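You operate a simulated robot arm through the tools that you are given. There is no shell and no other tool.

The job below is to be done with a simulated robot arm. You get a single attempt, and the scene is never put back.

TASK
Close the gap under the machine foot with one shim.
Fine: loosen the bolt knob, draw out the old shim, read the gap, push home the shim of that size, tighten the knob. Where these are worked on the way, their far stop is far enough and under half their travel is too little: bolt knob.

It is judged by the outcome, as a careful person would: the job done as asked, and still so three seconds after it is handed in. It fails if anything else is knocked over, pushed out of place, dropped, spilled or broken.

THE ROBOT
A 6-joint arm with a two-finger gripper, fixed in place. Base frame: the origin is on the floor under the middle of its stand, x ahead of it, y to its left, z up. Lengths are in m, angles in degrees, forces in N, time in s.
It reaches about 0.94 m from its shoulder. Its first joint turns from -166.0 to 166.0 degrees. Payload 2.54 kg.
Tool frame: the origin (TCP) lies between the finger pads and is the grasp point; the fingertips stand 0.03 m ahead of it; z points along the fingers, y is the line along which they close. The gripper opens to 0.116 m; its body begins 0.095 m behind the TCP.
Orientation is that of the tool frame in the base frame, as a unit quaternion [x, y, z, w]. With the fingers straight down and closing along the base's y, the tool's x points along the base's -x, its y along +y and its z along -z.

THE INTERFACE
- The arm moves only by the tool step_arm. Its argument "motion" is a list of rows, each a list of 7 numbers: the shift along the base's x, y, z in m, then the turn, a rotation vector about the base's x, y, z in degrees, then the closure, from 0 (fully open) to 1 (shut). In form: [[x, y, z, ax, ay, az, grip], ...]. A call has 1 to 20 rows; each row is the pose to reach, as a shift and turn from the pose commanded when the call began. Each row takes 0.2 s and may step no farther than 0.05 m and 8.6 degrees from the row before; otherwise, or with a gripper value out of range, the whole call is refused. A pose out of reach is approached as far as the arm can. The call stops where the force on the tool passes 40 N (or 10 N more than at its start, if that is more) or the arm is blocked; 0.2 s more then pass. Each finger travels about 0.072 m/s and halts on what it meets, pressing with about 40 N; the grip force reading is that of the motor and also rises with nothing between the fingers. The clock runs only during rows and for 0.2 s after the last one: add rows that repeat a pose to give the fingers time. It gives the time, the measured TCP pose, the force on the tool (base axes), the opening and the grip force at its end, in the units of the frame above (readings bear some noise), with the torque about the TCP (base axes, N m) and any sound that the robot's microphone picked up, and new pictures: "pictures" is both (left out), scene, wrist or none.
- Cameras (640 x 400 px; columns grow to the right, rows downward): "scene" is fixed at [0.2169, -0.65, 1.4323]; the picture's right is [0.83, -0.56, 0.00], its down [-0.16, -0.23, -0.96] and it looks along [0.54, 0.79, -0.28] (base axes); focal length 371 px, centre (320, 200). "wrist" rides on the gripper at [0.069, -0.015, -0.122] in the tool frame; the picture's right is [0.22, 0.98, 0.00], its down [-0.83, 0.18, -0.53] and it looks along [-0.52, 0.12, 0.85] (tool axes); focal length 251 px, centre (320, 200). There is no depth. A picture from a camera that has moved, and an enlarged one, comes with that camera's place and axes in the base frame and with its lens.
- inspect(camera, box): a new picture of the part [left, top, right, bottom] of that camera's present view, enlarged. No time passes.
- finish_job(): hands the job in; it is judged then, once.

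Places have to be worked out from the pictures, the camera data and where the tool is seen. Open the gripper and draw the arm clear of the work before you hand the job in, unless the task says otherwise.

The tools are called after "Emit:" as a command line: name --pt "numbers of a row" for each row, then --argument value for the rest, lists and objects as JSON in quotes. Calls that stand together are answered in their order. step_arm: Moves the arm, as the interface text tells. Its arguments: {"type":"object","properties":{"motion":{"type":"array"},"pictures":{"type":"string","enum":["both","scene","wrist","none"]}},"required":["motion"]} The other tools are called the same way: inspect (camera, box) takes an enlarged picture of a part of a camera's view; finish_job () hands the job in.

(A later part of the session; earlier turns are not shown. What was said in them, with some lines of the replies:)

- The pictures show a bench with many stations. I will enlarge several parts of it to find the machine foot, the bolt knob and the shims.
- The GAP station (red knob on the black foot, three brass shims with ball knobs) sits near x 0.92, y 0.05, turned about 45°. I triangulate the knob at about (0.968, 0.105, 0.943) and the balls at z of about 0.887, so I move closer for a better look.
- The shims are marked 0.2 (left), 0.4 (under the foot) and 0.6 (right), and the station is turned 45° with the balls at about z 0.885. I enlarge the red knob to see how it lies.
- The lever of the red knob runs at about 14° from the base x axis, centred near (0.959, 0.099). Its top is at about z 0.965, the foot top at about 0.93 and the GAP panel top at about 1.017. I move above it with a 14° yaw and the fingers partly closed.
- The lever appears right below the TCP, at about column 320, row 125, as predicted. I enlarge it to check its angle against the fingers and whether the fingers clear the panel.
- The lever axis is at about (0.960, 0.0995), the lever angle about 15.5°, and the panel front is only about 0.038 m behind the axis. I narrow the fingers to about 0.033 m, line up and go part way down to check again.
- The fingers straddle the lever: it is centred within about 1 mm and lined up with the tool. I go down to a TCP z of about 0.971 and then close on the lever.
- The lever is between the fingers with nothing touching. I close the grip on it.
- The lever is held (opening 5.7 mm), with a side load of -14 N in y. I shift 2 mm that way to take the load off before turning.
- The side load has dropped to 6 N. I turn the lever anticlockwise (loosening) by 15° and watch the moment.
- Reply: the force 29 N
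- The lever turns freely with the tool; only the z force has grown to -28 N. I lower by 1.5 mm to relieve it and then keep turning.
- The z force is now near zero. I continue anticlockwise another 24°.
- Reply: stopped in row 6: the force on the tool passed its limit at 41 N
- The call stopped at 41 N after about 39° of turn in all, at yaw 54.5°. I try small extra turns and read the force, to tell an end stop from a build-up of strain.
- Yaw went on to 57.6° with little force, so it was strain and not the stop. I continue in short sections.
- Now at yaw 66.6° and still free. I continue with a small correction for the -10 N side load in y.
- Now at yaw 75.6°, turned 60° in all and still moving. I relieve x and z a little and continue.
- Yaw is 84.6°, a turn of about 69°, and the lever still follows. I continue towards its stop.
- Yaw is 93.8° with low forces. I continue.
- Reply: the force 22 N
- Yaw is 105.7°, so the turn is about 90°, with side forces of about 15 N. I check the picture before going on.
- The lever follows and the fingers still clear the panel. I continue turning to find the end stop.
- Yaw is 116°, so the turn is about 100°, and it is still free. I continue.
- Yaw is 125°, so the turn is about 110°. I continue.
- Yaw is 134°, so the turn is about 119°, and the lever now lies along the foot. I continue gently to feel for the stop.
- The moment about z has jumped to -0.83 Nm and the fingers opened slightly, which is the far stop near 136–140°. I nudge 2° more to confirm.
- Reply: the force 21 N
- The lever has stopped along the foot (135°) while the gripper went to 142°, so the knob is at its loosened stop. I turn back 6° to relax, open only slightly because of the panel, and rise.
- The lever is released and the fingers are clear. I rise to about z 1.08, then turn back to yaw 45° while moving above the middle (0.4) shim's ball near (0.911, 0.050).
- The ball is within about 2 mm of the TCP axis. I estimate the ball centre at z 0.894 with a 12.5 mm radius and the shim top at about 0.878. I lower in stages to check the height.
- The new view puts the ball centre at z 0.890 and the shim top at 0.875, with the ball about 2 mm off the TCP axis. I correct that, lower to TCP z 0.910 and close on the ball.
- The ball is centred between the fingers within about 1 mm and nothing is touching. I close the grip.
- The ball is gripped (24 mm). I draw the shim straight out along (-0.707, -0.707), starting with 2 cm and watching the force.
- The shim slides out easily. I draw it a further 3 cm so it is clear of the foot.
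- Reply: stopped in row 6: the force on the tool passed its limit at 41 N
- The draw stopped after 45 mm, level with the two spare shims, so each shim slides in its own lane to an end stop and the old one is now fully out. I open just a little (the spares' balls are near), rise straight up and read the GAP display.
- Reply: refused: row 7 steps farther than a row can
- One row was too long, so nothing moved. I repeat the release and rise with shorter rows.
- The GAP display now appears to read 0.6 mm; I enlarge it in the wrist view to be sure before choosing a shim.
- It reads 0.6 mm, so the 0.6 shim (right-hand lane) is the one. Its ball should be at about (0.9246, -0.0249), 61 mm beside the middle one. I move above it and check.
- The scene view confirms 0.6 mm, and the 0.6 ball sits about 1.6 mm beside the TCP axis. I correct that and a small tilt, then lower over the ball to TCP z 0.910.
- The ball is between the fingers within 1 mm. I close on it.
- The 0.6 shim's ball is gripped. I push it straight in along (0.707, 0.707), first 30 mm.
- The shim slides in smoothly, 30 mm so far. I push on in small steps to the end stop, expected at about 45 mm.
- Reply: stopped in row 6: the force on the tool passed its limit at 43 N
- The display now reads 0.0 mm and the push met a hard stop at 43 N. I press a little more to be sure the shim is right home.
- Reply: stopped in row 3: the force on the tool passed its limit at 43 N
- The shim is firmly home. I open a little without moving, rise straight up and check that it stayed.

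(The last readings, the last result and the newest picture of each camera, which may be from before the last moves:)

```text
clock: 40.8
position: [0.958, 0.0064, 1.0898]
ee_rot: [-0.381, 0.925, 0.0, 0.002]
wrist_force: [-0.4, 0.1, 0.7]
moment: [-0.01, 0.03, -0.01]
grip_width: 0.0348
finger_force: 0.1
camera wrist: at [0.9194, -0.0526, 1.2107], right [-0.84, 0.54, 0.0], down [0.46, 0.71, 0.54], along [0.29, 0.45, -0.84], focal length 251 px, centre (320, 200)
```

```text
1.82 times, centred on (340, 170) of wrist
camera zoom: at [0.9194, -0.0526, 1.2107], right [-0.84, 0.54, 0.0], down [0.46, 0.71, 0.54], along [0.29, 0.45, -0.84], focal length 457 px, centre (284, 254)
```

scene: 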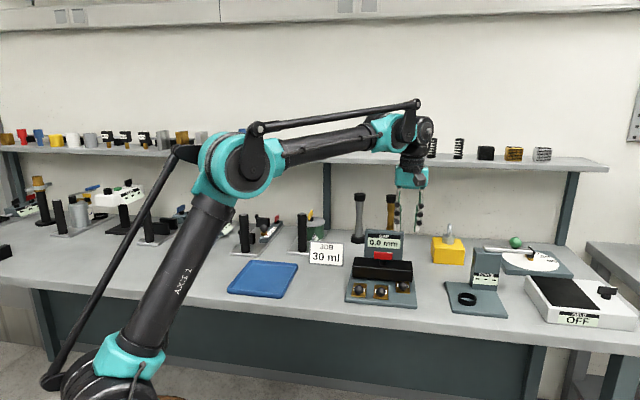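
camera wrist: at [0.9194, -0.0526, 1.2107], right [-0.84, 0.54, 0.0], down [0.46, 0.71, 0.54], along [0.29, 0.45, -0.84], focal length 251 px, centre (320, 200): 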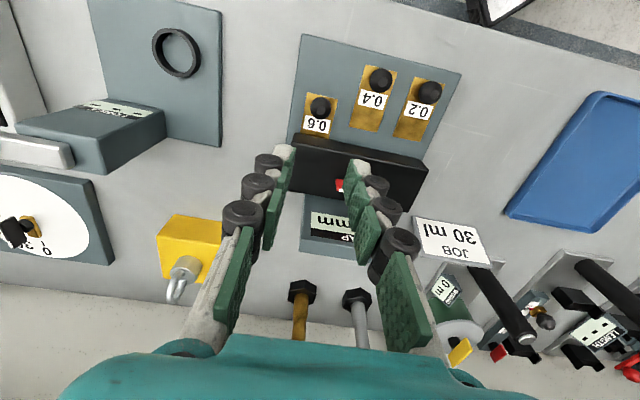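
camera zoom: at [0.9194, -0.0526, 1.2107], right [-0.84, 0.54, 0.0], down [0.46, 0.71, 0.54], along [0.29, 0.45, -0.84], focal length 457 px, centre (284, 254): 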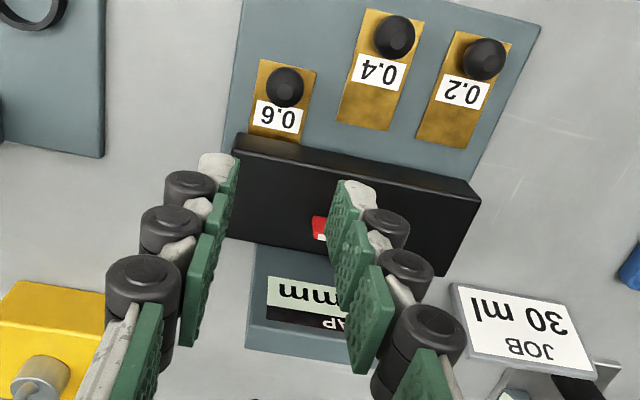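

The display reads 0.0 mm with only the 0.6 shim in. Now I go back above the knob, turning to yaw 135° to match the lever lying along the foot.

Emit:
step_arm --pt "0.0005 0.0077 0 0 0 7.54 0.72" --pt "0.0009 0.0155 0 0 0 15.08 0.76" --pt "0.0014 0.0232 0 0 0 22.62 0.8" --pt "0.0018 0.031 0 0 0 30.17 0.83" --pt "0.0023 0.0387 0 0 0 37.71 0.83" --pt "0.0028 0.0465 0 0 0 45.25 0.83" --pt "0.0032 0.0542 0 0 0 52.79 0.83" --pt "0.0037 0.0619 0 0 0 60.33 0.83" --pt "0.0041 0.0697 0 0 0 67.87 0.83" --pt "0.0046 0.0774 0 0 0 75.42 0.83" --pt "0.0051 0.0852 0 0 0 82.96 0.83" --pt "0.0055 0.0929 0 0 0 90.5 0.83" --pt "0.0055 0.0929 0 0 0 90.5 0.83" --pt "0.0055 0.0929 -0.03 0 0 90.5 0.83" --pt "0.0055 0.0929 -0.03 0 0 90.5 0.83"

Emit:
inspect --camera "wrist" --box '[220, 60, 420, 220]'

Emit:
inspect --camera "scene" --box '[345, 190, 435, 290]'

```text
clock: 44.0
position: [0.9637, 0.0966, 1.0583]
ee_rot: [0.925, -0.38, -0.001, -0.001]
wrist_force: [-0.1, -0.6, 0.2]
moment: [-0.01, -0.01, -0.01]
grip_width: 0.0199
finger_force: 0.0
camera wrist: at [1.0239, 0.0612, 1.1791], right [-0.53, -0.85, 0.0], down [-0.71, 0.45, 0.54], along [-0.45, 0.29, -0.84], focal length 251 px, centre (320, 200)
```

scene: 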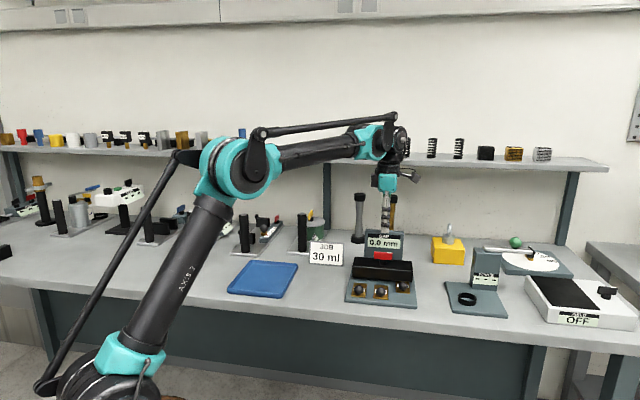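
wrist: 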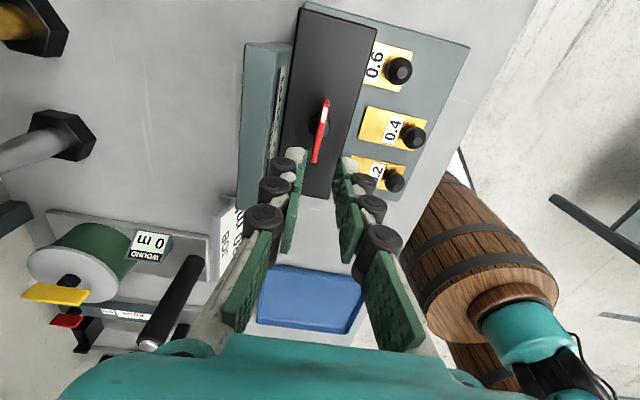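

```text
2.50 times, centred on (320, 140) of wrist
camera zoom: at [1.0239, 0.0612, 1.1791], right [-0.53, -0.85, 0.0], down [-0.71, 0.45, 0.54], along [-0.45, 0.29, -0.84], focal length 629 px, centre (320, 350)
```

zoom: 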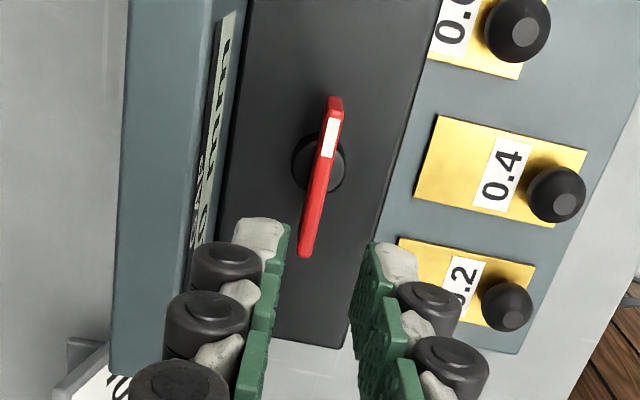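

```text
4.00 times, centred on (390, 240) of scene
camera zoom: at [0.2169, -0.65, 1.4323], right [0.83, -0.56, 0.0], down [-0.16, -0.23, -0.96], along [0.54, 0.79, -0.28], focal length 1484 px, centre (40, 40)
```

zoom: 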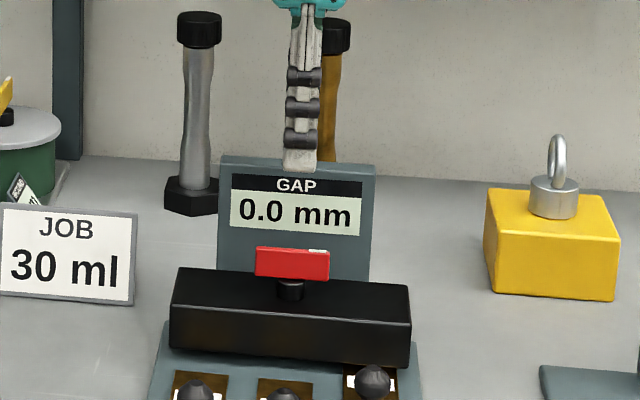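

The lever is centred under the TCP within 1 mm and lined up. I narrow the fingers slightly as before and lower over the lever to TCP z of about 0.970.

Emit:
step_arm --pt "0 0 -0.02 0 0 0 0.85" --pt "0 0 -0.04 0 0 0 0.85" --pt "0 0 -0.06 0 0 0 0.85" --pt "0 0 -0.075 0 0 0 0.85" --pt "0 0 -0.088 0 0 0 0.85" --pt "0 0 -0.088 0 0 0 0.85" --pictures "wrist"

Emit:
inspect --camera "wrist" --box '[220, 100, 400, 260]'

Emit:
inspect --camera "scene" --box '[345, 200, 425, 290]'

```text
clock: 45.4
position: [0.9633, 0.1005, 0.9713]
ee_rot: [0.925, -0.38, -0.002, -0.001]
wrist_force: [0.1, 0.1, 0.5]
moment: [0.0, 0.0, -0.02]
grip_width: 0.0172
finger_force: 0.0
camera wrist: at [1.023, 0.0618, 1.0915], right [-0.53, -0.85, 0.0], down [-0.71, 0.45, 0.54], along [-0.45, 0.29, -0.84], focal length 251 px, centre (320, 200)
```

wrist: 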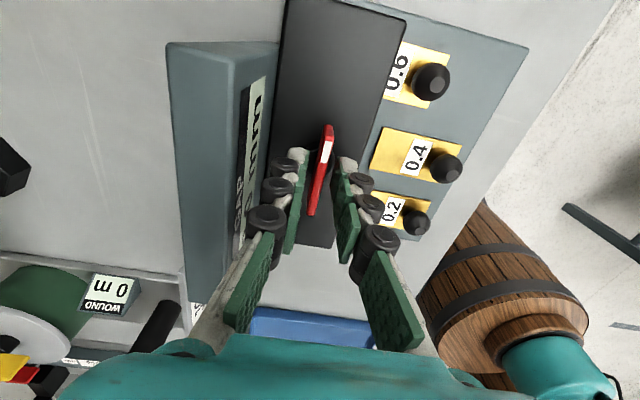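

```text
2.50 times, centred on (310, 180) of wrist
camera zoom: at [1.023, 0.0618, 1.0915], right [-0.53, -0.85, 0.0], down [-0.71, 0.45, 0.54], along [-0.45, 0.29, -0.84], focal length 629 px, centre (345, 250)
```

zoom: 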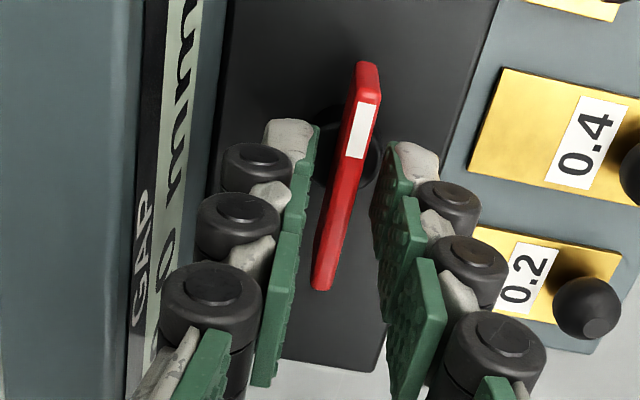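

```text
4.44 times, centred on (385, 245) of scene
camera zoom: at [0.2169, -0.65, 1.4323], right [0.83, -0.56, 0.0], down [-0.16, -0.23, -0.96], along [0.54, 0.79, -0.28], focal length 1649 px, centre (31, 0)
```

zoom: 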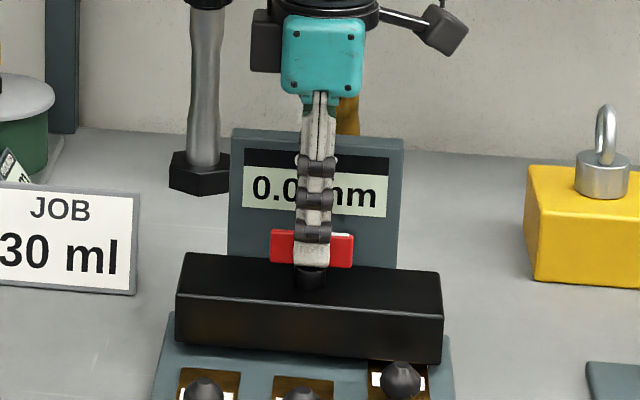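

The lever is between the fingers with nothing touching. I close the grip on it.

Emit:
step_arm --pt "0 0 0 0 0 0 1" --pt "0 0 0 0 0 0 1" --pt "0 0 0 0 0 0 1" --pictures "none"

```text
clock: 46.1
position: [0.9638, 0.1006, 0.97]
ee_rot: [0.925, -0.38, -0.002, -0.001]
wrist_force: [5.3, 2.6, -1.3]
moment: [0.03, -0.23, -0.15]
grip_width: 0.006
finger_force: 34.0
```

The lever is held with low side force. I start tightening, turning clockwise in short sections.

Emit:
step_arm --pt "0 0 0 0 0 -3 1" --pt "0 0 0 0 0 -6 1" --pt "0 0 0 0 0 -9 1" --pt "0 0 0 0 0 -12 1" --pictures "none"

```text
clock: 47.1
position: [0.9635, 0.1008, 0.9704]
ee_rot: [0.88, -0.475, -0.002, -0.001]
wrist_force: [5.1, 1.7, -0.2]
moment: [-0.19, -0.29, 0.04]
grip_width: 0.0059
finger_force: 34.3
```

Yaw is 123° with low forces. I continue clockwise.

Emit:
step_arm --pt "0 0 0 0 0 -4 1" --pt "0 0 0 0 0 -8 1" --pt "0 0 0 0 0 -12 1" --pt "0 0 0 0 0 -16 1" --pictures "none"

```text
clock: 48.1
position: [0.9626, 0.1, 0.9706]
ee_rot: [0.806, -0.592, -0.002, -0.001]
wrist_force: [7.2, 2.2, -1.2]
moment: [-0.2, -0.29, 0.03]
grip_width: 0.0059
finger_force: 33.9
```

Yaw is now 107.5°. I continue clockwise.

Emit:
step_arm --pt "0.0003 0 0 0 0 -4 1" --pt "0.0003 0 0 0 0 -8 1" --pt "0.0003 0 0 0 0 -12 1" --pt "0.0003 0 0 0 0 -16 1" --pictures "none"

```text
clock: 49.1
position: [0.9625, 0.1004, 0.97]
ee_rot: [0.715, -0.699, -0.001, -0.001]
wrist_force: [-6.1, 6.3, -15.8]
moment: [0.2, 0.19, 0.02]
grip_width: 0.006
finger_force: 34.1
```

Yaw is 91°. I lower slightly to relieve the -16 N in z and continue.

Emit:
step_arm --pt "-0.0003 0.0003 -0.0008 0 0 -3 1" --pt "-0.0003 0.0003 -0.0008 0 0 -7 1" --pt "-0.0003 0.0003 -0.0008 0 0 -11 1" --pt "-0.0003 0.0003 -0.0008 0 0 -15 1" --pictures "none"

```text
clock: 50.1
position: [0.9631, 0.1007, 0.9704]
ee_rot: [-0.618, 0.786, 0.0, 0.002]
wrist_force: [-0.6, 4.0, 5.2]
moment: [0.14, -0.03, -0.04]
grip_width: 0.0061
finger_force: 34.2
```

Yaw is 76° with low forces. I continue.

Emit:
step_arm --pt "0 0.0003 0 0 0 -4 1" --pt "0 0.0003 0 0 0 -8 1" --pt "0 0.0003 0 0 0 -12 1" --pt "0 0.0003 0 0 0 -16 1" --pictures "none"

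```text
clock: 51.1
position: [0.9635, 0.0996, 0.9701]
ee_rot: [-0.502, 0.865, 0.0, 0.003]
wrist_force: [13.7, 3.0, 27.0]
moment: [-0.54, -0.07, 0.02]
grip_width: 0.0063
finger_force: 34.0
```

Yaw is 60° with +27 N in z. I raise by 1.2 mm and shift a little in +x to relax, then continue.

Emit:
step_arm --pt "0.0008 0.0002 0.0013 0 0 0 1" --pt "0.0008 0.0002 0.0013 0 0 0 1" --pictures "none"

```text
clock: 51.8
position: [0.9621, 0.0996, 0.9694]
ee_rot: [-0.503, 0.864, 0.0, 0.0]
wrist_force: [-10.6, -4.9, -2.7]
moment: [0.59, -0.09, 0.01]
grip_width: 0.006
finger_force: 34.0
```

Emit:
step_arm --pt "-0.0004 0 0 0 0 -4 1" --pt "-0.0004 0 0 0 0 -8 1" --pt "-0.0004 0 0 0 0 -12 1" --pictures "none"

```text
clock: 52.5
position: [0.9623, 0.1013, 0.9702]
ee_rot: [-0.408, 0.913, 0.001, 0.001]
wrist_force: [-22.5, -10.7, -20.2]
moment: [-0.49, 0.69, 0.01]
grip_width: 0.0058
finger_force: 34.2
```

Yaw is 48°, with -22 N in x and -20 N in z. I relax by about 1 mm in those directions and then continue.

Emit:
step_arm --pt "-0.001 -0.0005 -0.0009 0 0 0 1" --pt "-0.001 -0.0005 -0.0009 0 0 0 1" --pictures "none"

```text
clock: 53.1
position: [0.9622, 0.1008, 0.9707]
ee_rot: [-0.409, 0.913, 0.001, 0.002]
wrist_force: [-8.7, -8.5, -2.5]
moment: [-0.68, 0.66, 0.01]
grip_width: 0.006
finger_force: 33.7
```

Emit:
step_arm --pt "-0.0004 -0.0004 0 0 0 -3 1" --pt "-0.0004 -0.0004 0 0 0 -6 1" --pt "-0.0004 -0.0004 0 0 0 -9 1" --pt "-0.0004 -0.0004 0 0 0 -12 1" --pictures "none"

```text
clock: 54.1
position: [0.962, 0.1005, 0.9714]
ee_rot: [-0.312, 0.95, 0.0, 0.003]
wrist_force: [9.8, 0.5, 25.6]
moment: [0.24, -0.56, 0.02]
grip_width: 0.0061
finger_force: 34.9
```

Yaw is 36°. I relieve the +26 N in z and keep turning clockwise towards the tight stop near 15°.

Emit:
step_arm --pt "0.0003 0 0.0011 0 0 0 1" --pt "0.0003 0 0.0011 0 0 -3 1" --pt "0.0003 0 0.0011 0 0 -6 1" --pt "0.0003 0 0.0011 0 0 -9 1" --pictures "none"

```text
clock: 55.1
position: [0.9627, 0.1, 0.9712]
ee_rot: [-0.235, 0.972, 0.0, 0.003]
wrist_force: [11.3, 8.3, 8.5]
moment: [0.25, -0.36, 0.01]
grip_width: 0.006
finger_force: 34.0
```

Yaw is 27° with small forces. I continue in 3° steps and watch the moment for the stop.

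Emit:
step_arm --pt "0.0004 0.0004 0.0003 0 0 -3 1" --pt "0.0004 0.0004 0.0003 0 0 -6 1" --pt "0.0004 0.0004 0.0003 0 0 -9 1" --pictures "none"

```text
clock: 56.0
position: [0.9617, 0.1009, 0.9714]
ee_rot: [-0.159, 0.987, 0.0, 0.001]
wrist_force: [-5.9, 6.2, -14.4]
moment: [0.21, -0.11, 0.0]
grip_width: 0.0061
finger_force: 33.9
```

Yaw is 18°. I continue to feel for the tight stop.

Emit:
step_arm --pt "0 0 -0.0007 0 0 -2 1" --pt "0 0 -0.0007 0 0 -4 1" --pt "0 0 -0.0007 0 0 -6 1" --pictures "none"

```text
clock: 56.8
position: [0.9631, 0.1003, 0.9697]
ee_rot: [-0.108, 0.994, 0.0, 0.002]
wrist_force: [-5.3, 5.3, -13.7]
moment: [0.16, 0.08, 0.77]
grip_width: 0.0062
finger_force: 34.6
```

The moment about z has risen to +0.77 Nm, so the tight stop is reached. I press 3° more to make sure and look.

Emit:
step_arm --pt "0 0 -0.0006 0 0 -1.5 1" --pt "0 0 -0.0006 0 0 -3 1" --pt "0 0 -0.0006 0 0 -3 1"

Emit:
inspect --camera "wrist" --box '[240, 100, 400, 260]'

Emit:
inspect --camera "scene" --box '[345, 210, 435, 310]'

```text
clock: 57.5
position: [0.9619, 0.1001, 0.9718]
ee_rot: [-0.081, 0.997, -0.001, 0.002]
wrist_force: [1.1, 9.4, 4.3]
moment: [0.18, 0.1, 0.81]
grip_width: 0.0074
finger_force: 35.4
camera wrist: at [0.8966, 0.0743, 1.0916], right [-0.37, 0.93, 0.0], down [0.78, 0.31, 0.54], along [0.5, 0.2, -0.84], focal length 251 px, centre (320, 200)
```

scene: 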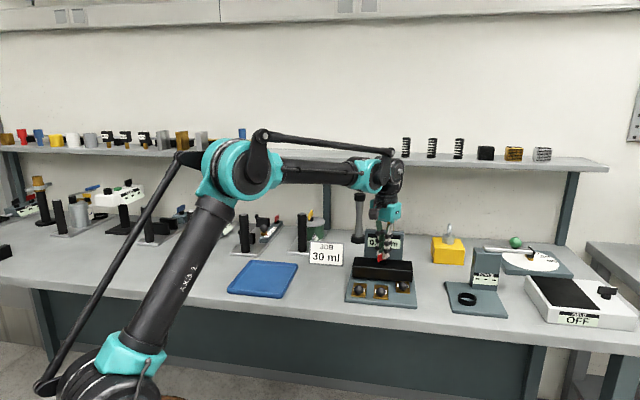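
wrist: 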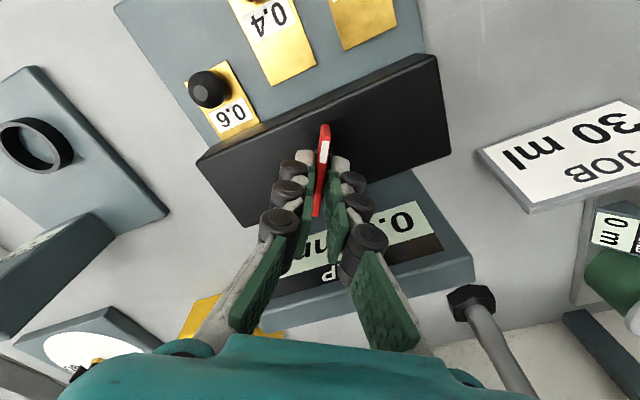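

```text
2.50 times, centred on (320, 180) of wrist
camera zoom: at [0.8966, 0.0743, 1.0916], right [-0.37, 0.93, 0.0], down [0.78, 0.31, 0.54], along [0.5, 0.2, -0.84], focal length 629 px, centre (320, 250)
```

zoom: 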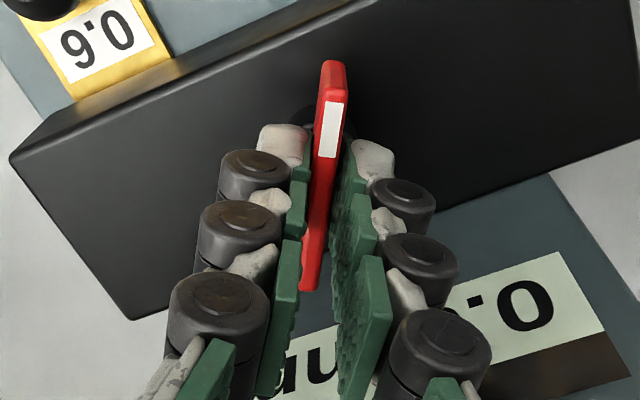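

```text
4.00 times, centred on (390, 260) of scene
camera zoom: at [0.2169, -0.65, 1.4323], right [0.83, -0.56, 0.0], down [-0.16, -0.23, -0.96], along [0.54, 0.79, -0.28], focal length 1484 px, centre (40, -40)
```

zoom: 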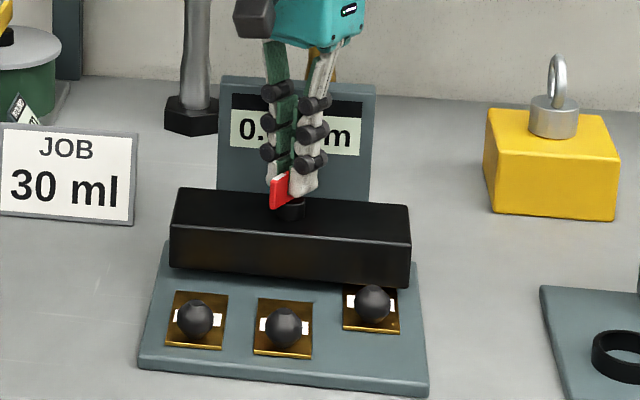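

The lever is back at its tight stop with the 0.6 shim in place. I open slightly without turning back and rise straight up.

Emit:
step_arm --pt "0 0 0 0 0 0 0.86" --pt "0 0 0 0 0 0 0.8" --pt "0 0 0 0 0 0 0.8" --pt "0 0 0.02 0 0 0 0.8" --pt "0 0 0.05 0 0 0 0.8" --pt "0 0 0.09 0 0 0 0.8" --pt "0 0 0.13 0 0 0 0.8" --pt "0 0 0.13 0 0 0 0.8"

Emit:
inspect --camera "wrist" --box '[220, 60, 420, 220]'

Emit:
inspect --camera "scene" --box '[345, 210, 435, 310]'

```text
clock: 59.4
position: [0.9617, 0.0988, 1.1002]
ee_rot: [-0.082, 0.997, 0.0, 0.002]
wrist_force: [0.1, 1.1, 0.4]
moment: [0.01, 0.0, 0.0]
grip_width: 0.0234
finger_force: 0.0
camera wrist: at [0.8965, 0.0726, 1.2217], right [-0.37, 0.93, 0.0], down [0.78, 0.31, 0.54], along [0.5, 0.2, -0.84], focal length 251 px, centre (320, 200)
```

scene: 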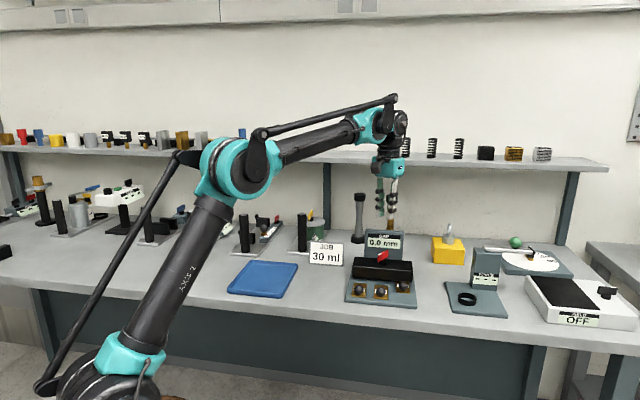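
wrist: 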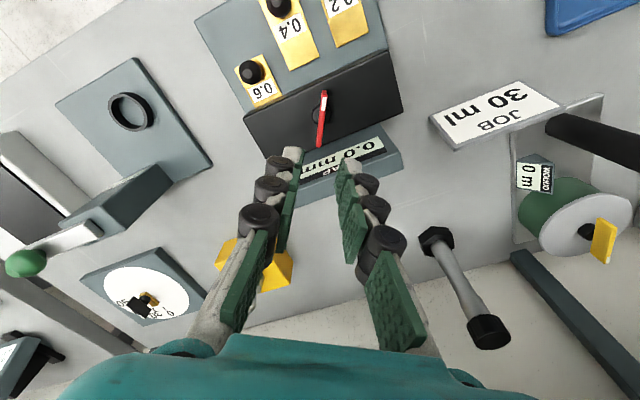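

```text
2.50 times, centred on (320, 140) of wrist
camera zoom: at [0.8965, 0.0726, 1.2217], right [-0.37, 0.93, 0.0], down [0.78, 0.31, 0.54], along [0.5, 0.2, -0.84], focal length 629 px, centre (320, 350)
```

zoom: 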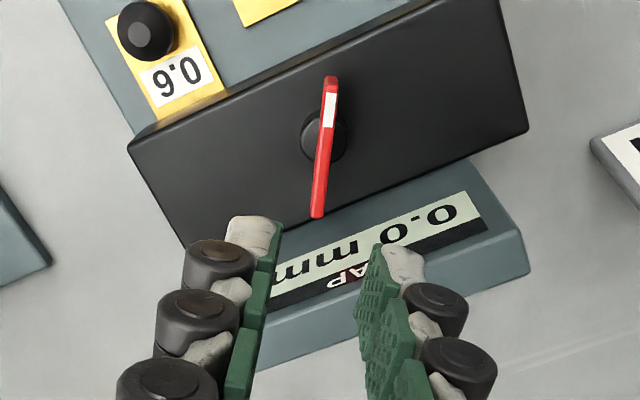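

```text
4.00 times, centred on (390, 260) of scene
camera zoom: at [0.2169, -0.65, 1.4323], right [0.83, -0.56, 0.0], down [-0.16, -0.23, -0.96], along [0.54, 0.79, -0.28], focal length 1484 px, centre (40, -40)
```

zoom: 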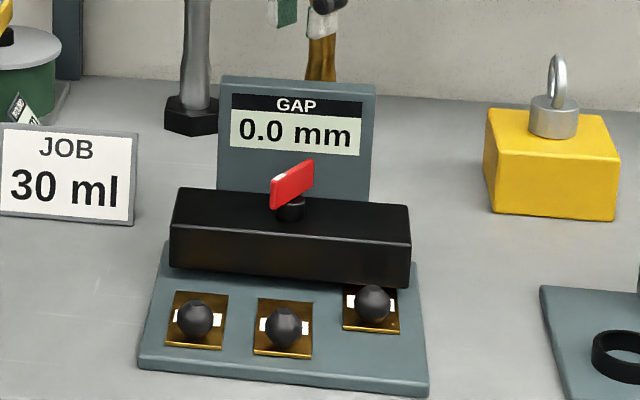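

The display reads 0.0 mm, the 0.6 shim is home, the other two are out and the lever is at its starting (tight) angle. I open the gripper and draw the arm well clear.

Emit:
step_arm --pt "-0.01 -0.005 0.04 0 0 0 0.7" --pt "-0.045 -0.02 0.06 0 0 0 0.5" --pt "-0.085 -0.03 0.08 0 0 0 0.3" --pt "-0.125 -0.045 0.095 0 0 0 0" --pt "-0.165 -0.06 0.11 0 0 0 0" --pt "-0.205 -0.07 0.12 0 0 0 0" --pt "-0.25 -0.08 0.125 0 0 0 0" --pt "-0.295 -0.09 0.13 0 0 0 0" --pt "-0.34 -0.1 0.13 0 0 0 0" --pt "-0.38 -0.11 0.13 0 0 0 0" --pt "-0.38 -0.11 0.13 0 0 0 0"

Emit:
inspect --camera "scene" --box '[335, 210, 435, 310]'

```text
clock: 61.8
position: [0.5826, -0.0102, 1.2295]
ee_rot: [-0.081, 0.997, -0.001, 0.002]
wrist_force: [0.4, -0.6, 0.3]
moment: [-0.01, 0.03, 0.0]
grip_width: 0.1159
finger_force: 0.0
camera wrist: at [0.5162, -0.0367, 1.3497], right [-0.37, 0.93, 0.0], down [0.78, 0.31, 0.54], along [0.5, 0.2, -0.84], focal length 251 px, centre (320, 200)
```

scene: 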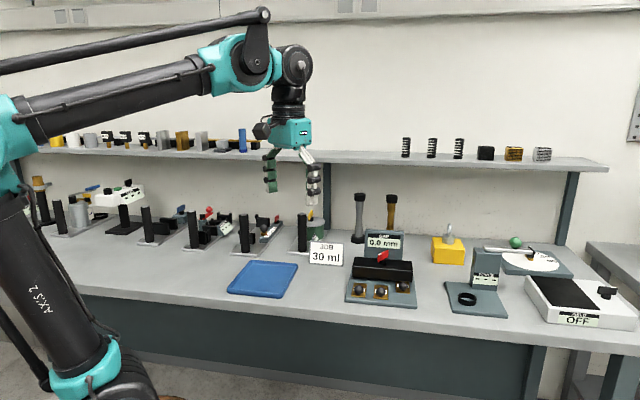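
wrist: 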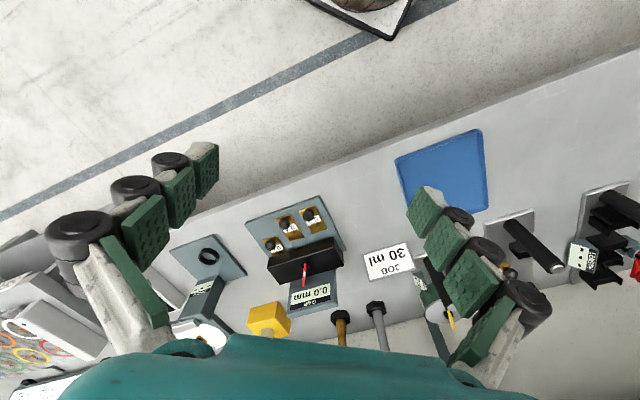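

```text
4.00 times, centred on (385, 260) of scene
camera zoom: at [0.2169, -0.65, 1.4323], right [0.83, -0.56, 0.0], down [-0.16, -0.23, -0.96], along [0.54, 0.79, -0.28], focal length 1484 px, centre (60, -40)
```

zoom: 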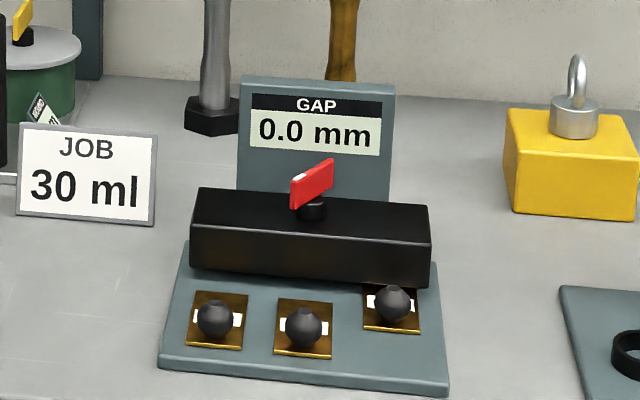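

With the arm clear and the gripper open, the display still reads 0.0 mm. The 0.6 shim is home, the 0.4 and 0.2 shims are drawn out, the knob is at its tight stop and nothing else has moved. I hand the job in.

Emit:
finish_job

```text
The job is handed in.
```

The gap under the machine foot is closed with the 0.6 shim, and the GAP display reads 0.0 mm.

- **Bolt knob loosened:** I turned it anticlockwise about 120° until it met its far stop.
- **Old shim out:** I drew the 0.4 shim back along its lane until it stopped, level with the two spare shims. The display then read 0.6 mm.
- **New shim in:** I pushed the 0.6 shim in until it met a hard stop, and the display dropped to 0.0 mm.
- **Bolt knob tightened:** I turned it clockwise to its other stop, back at its starting angle. The display still read 0.0 mm afterwards.

The 0.2 shim was never moved. In the last pictures nothing else on the bench was out of place, and the gripper is open with the arm clear of the work. The job is handed in, but I have not seen the judged result.
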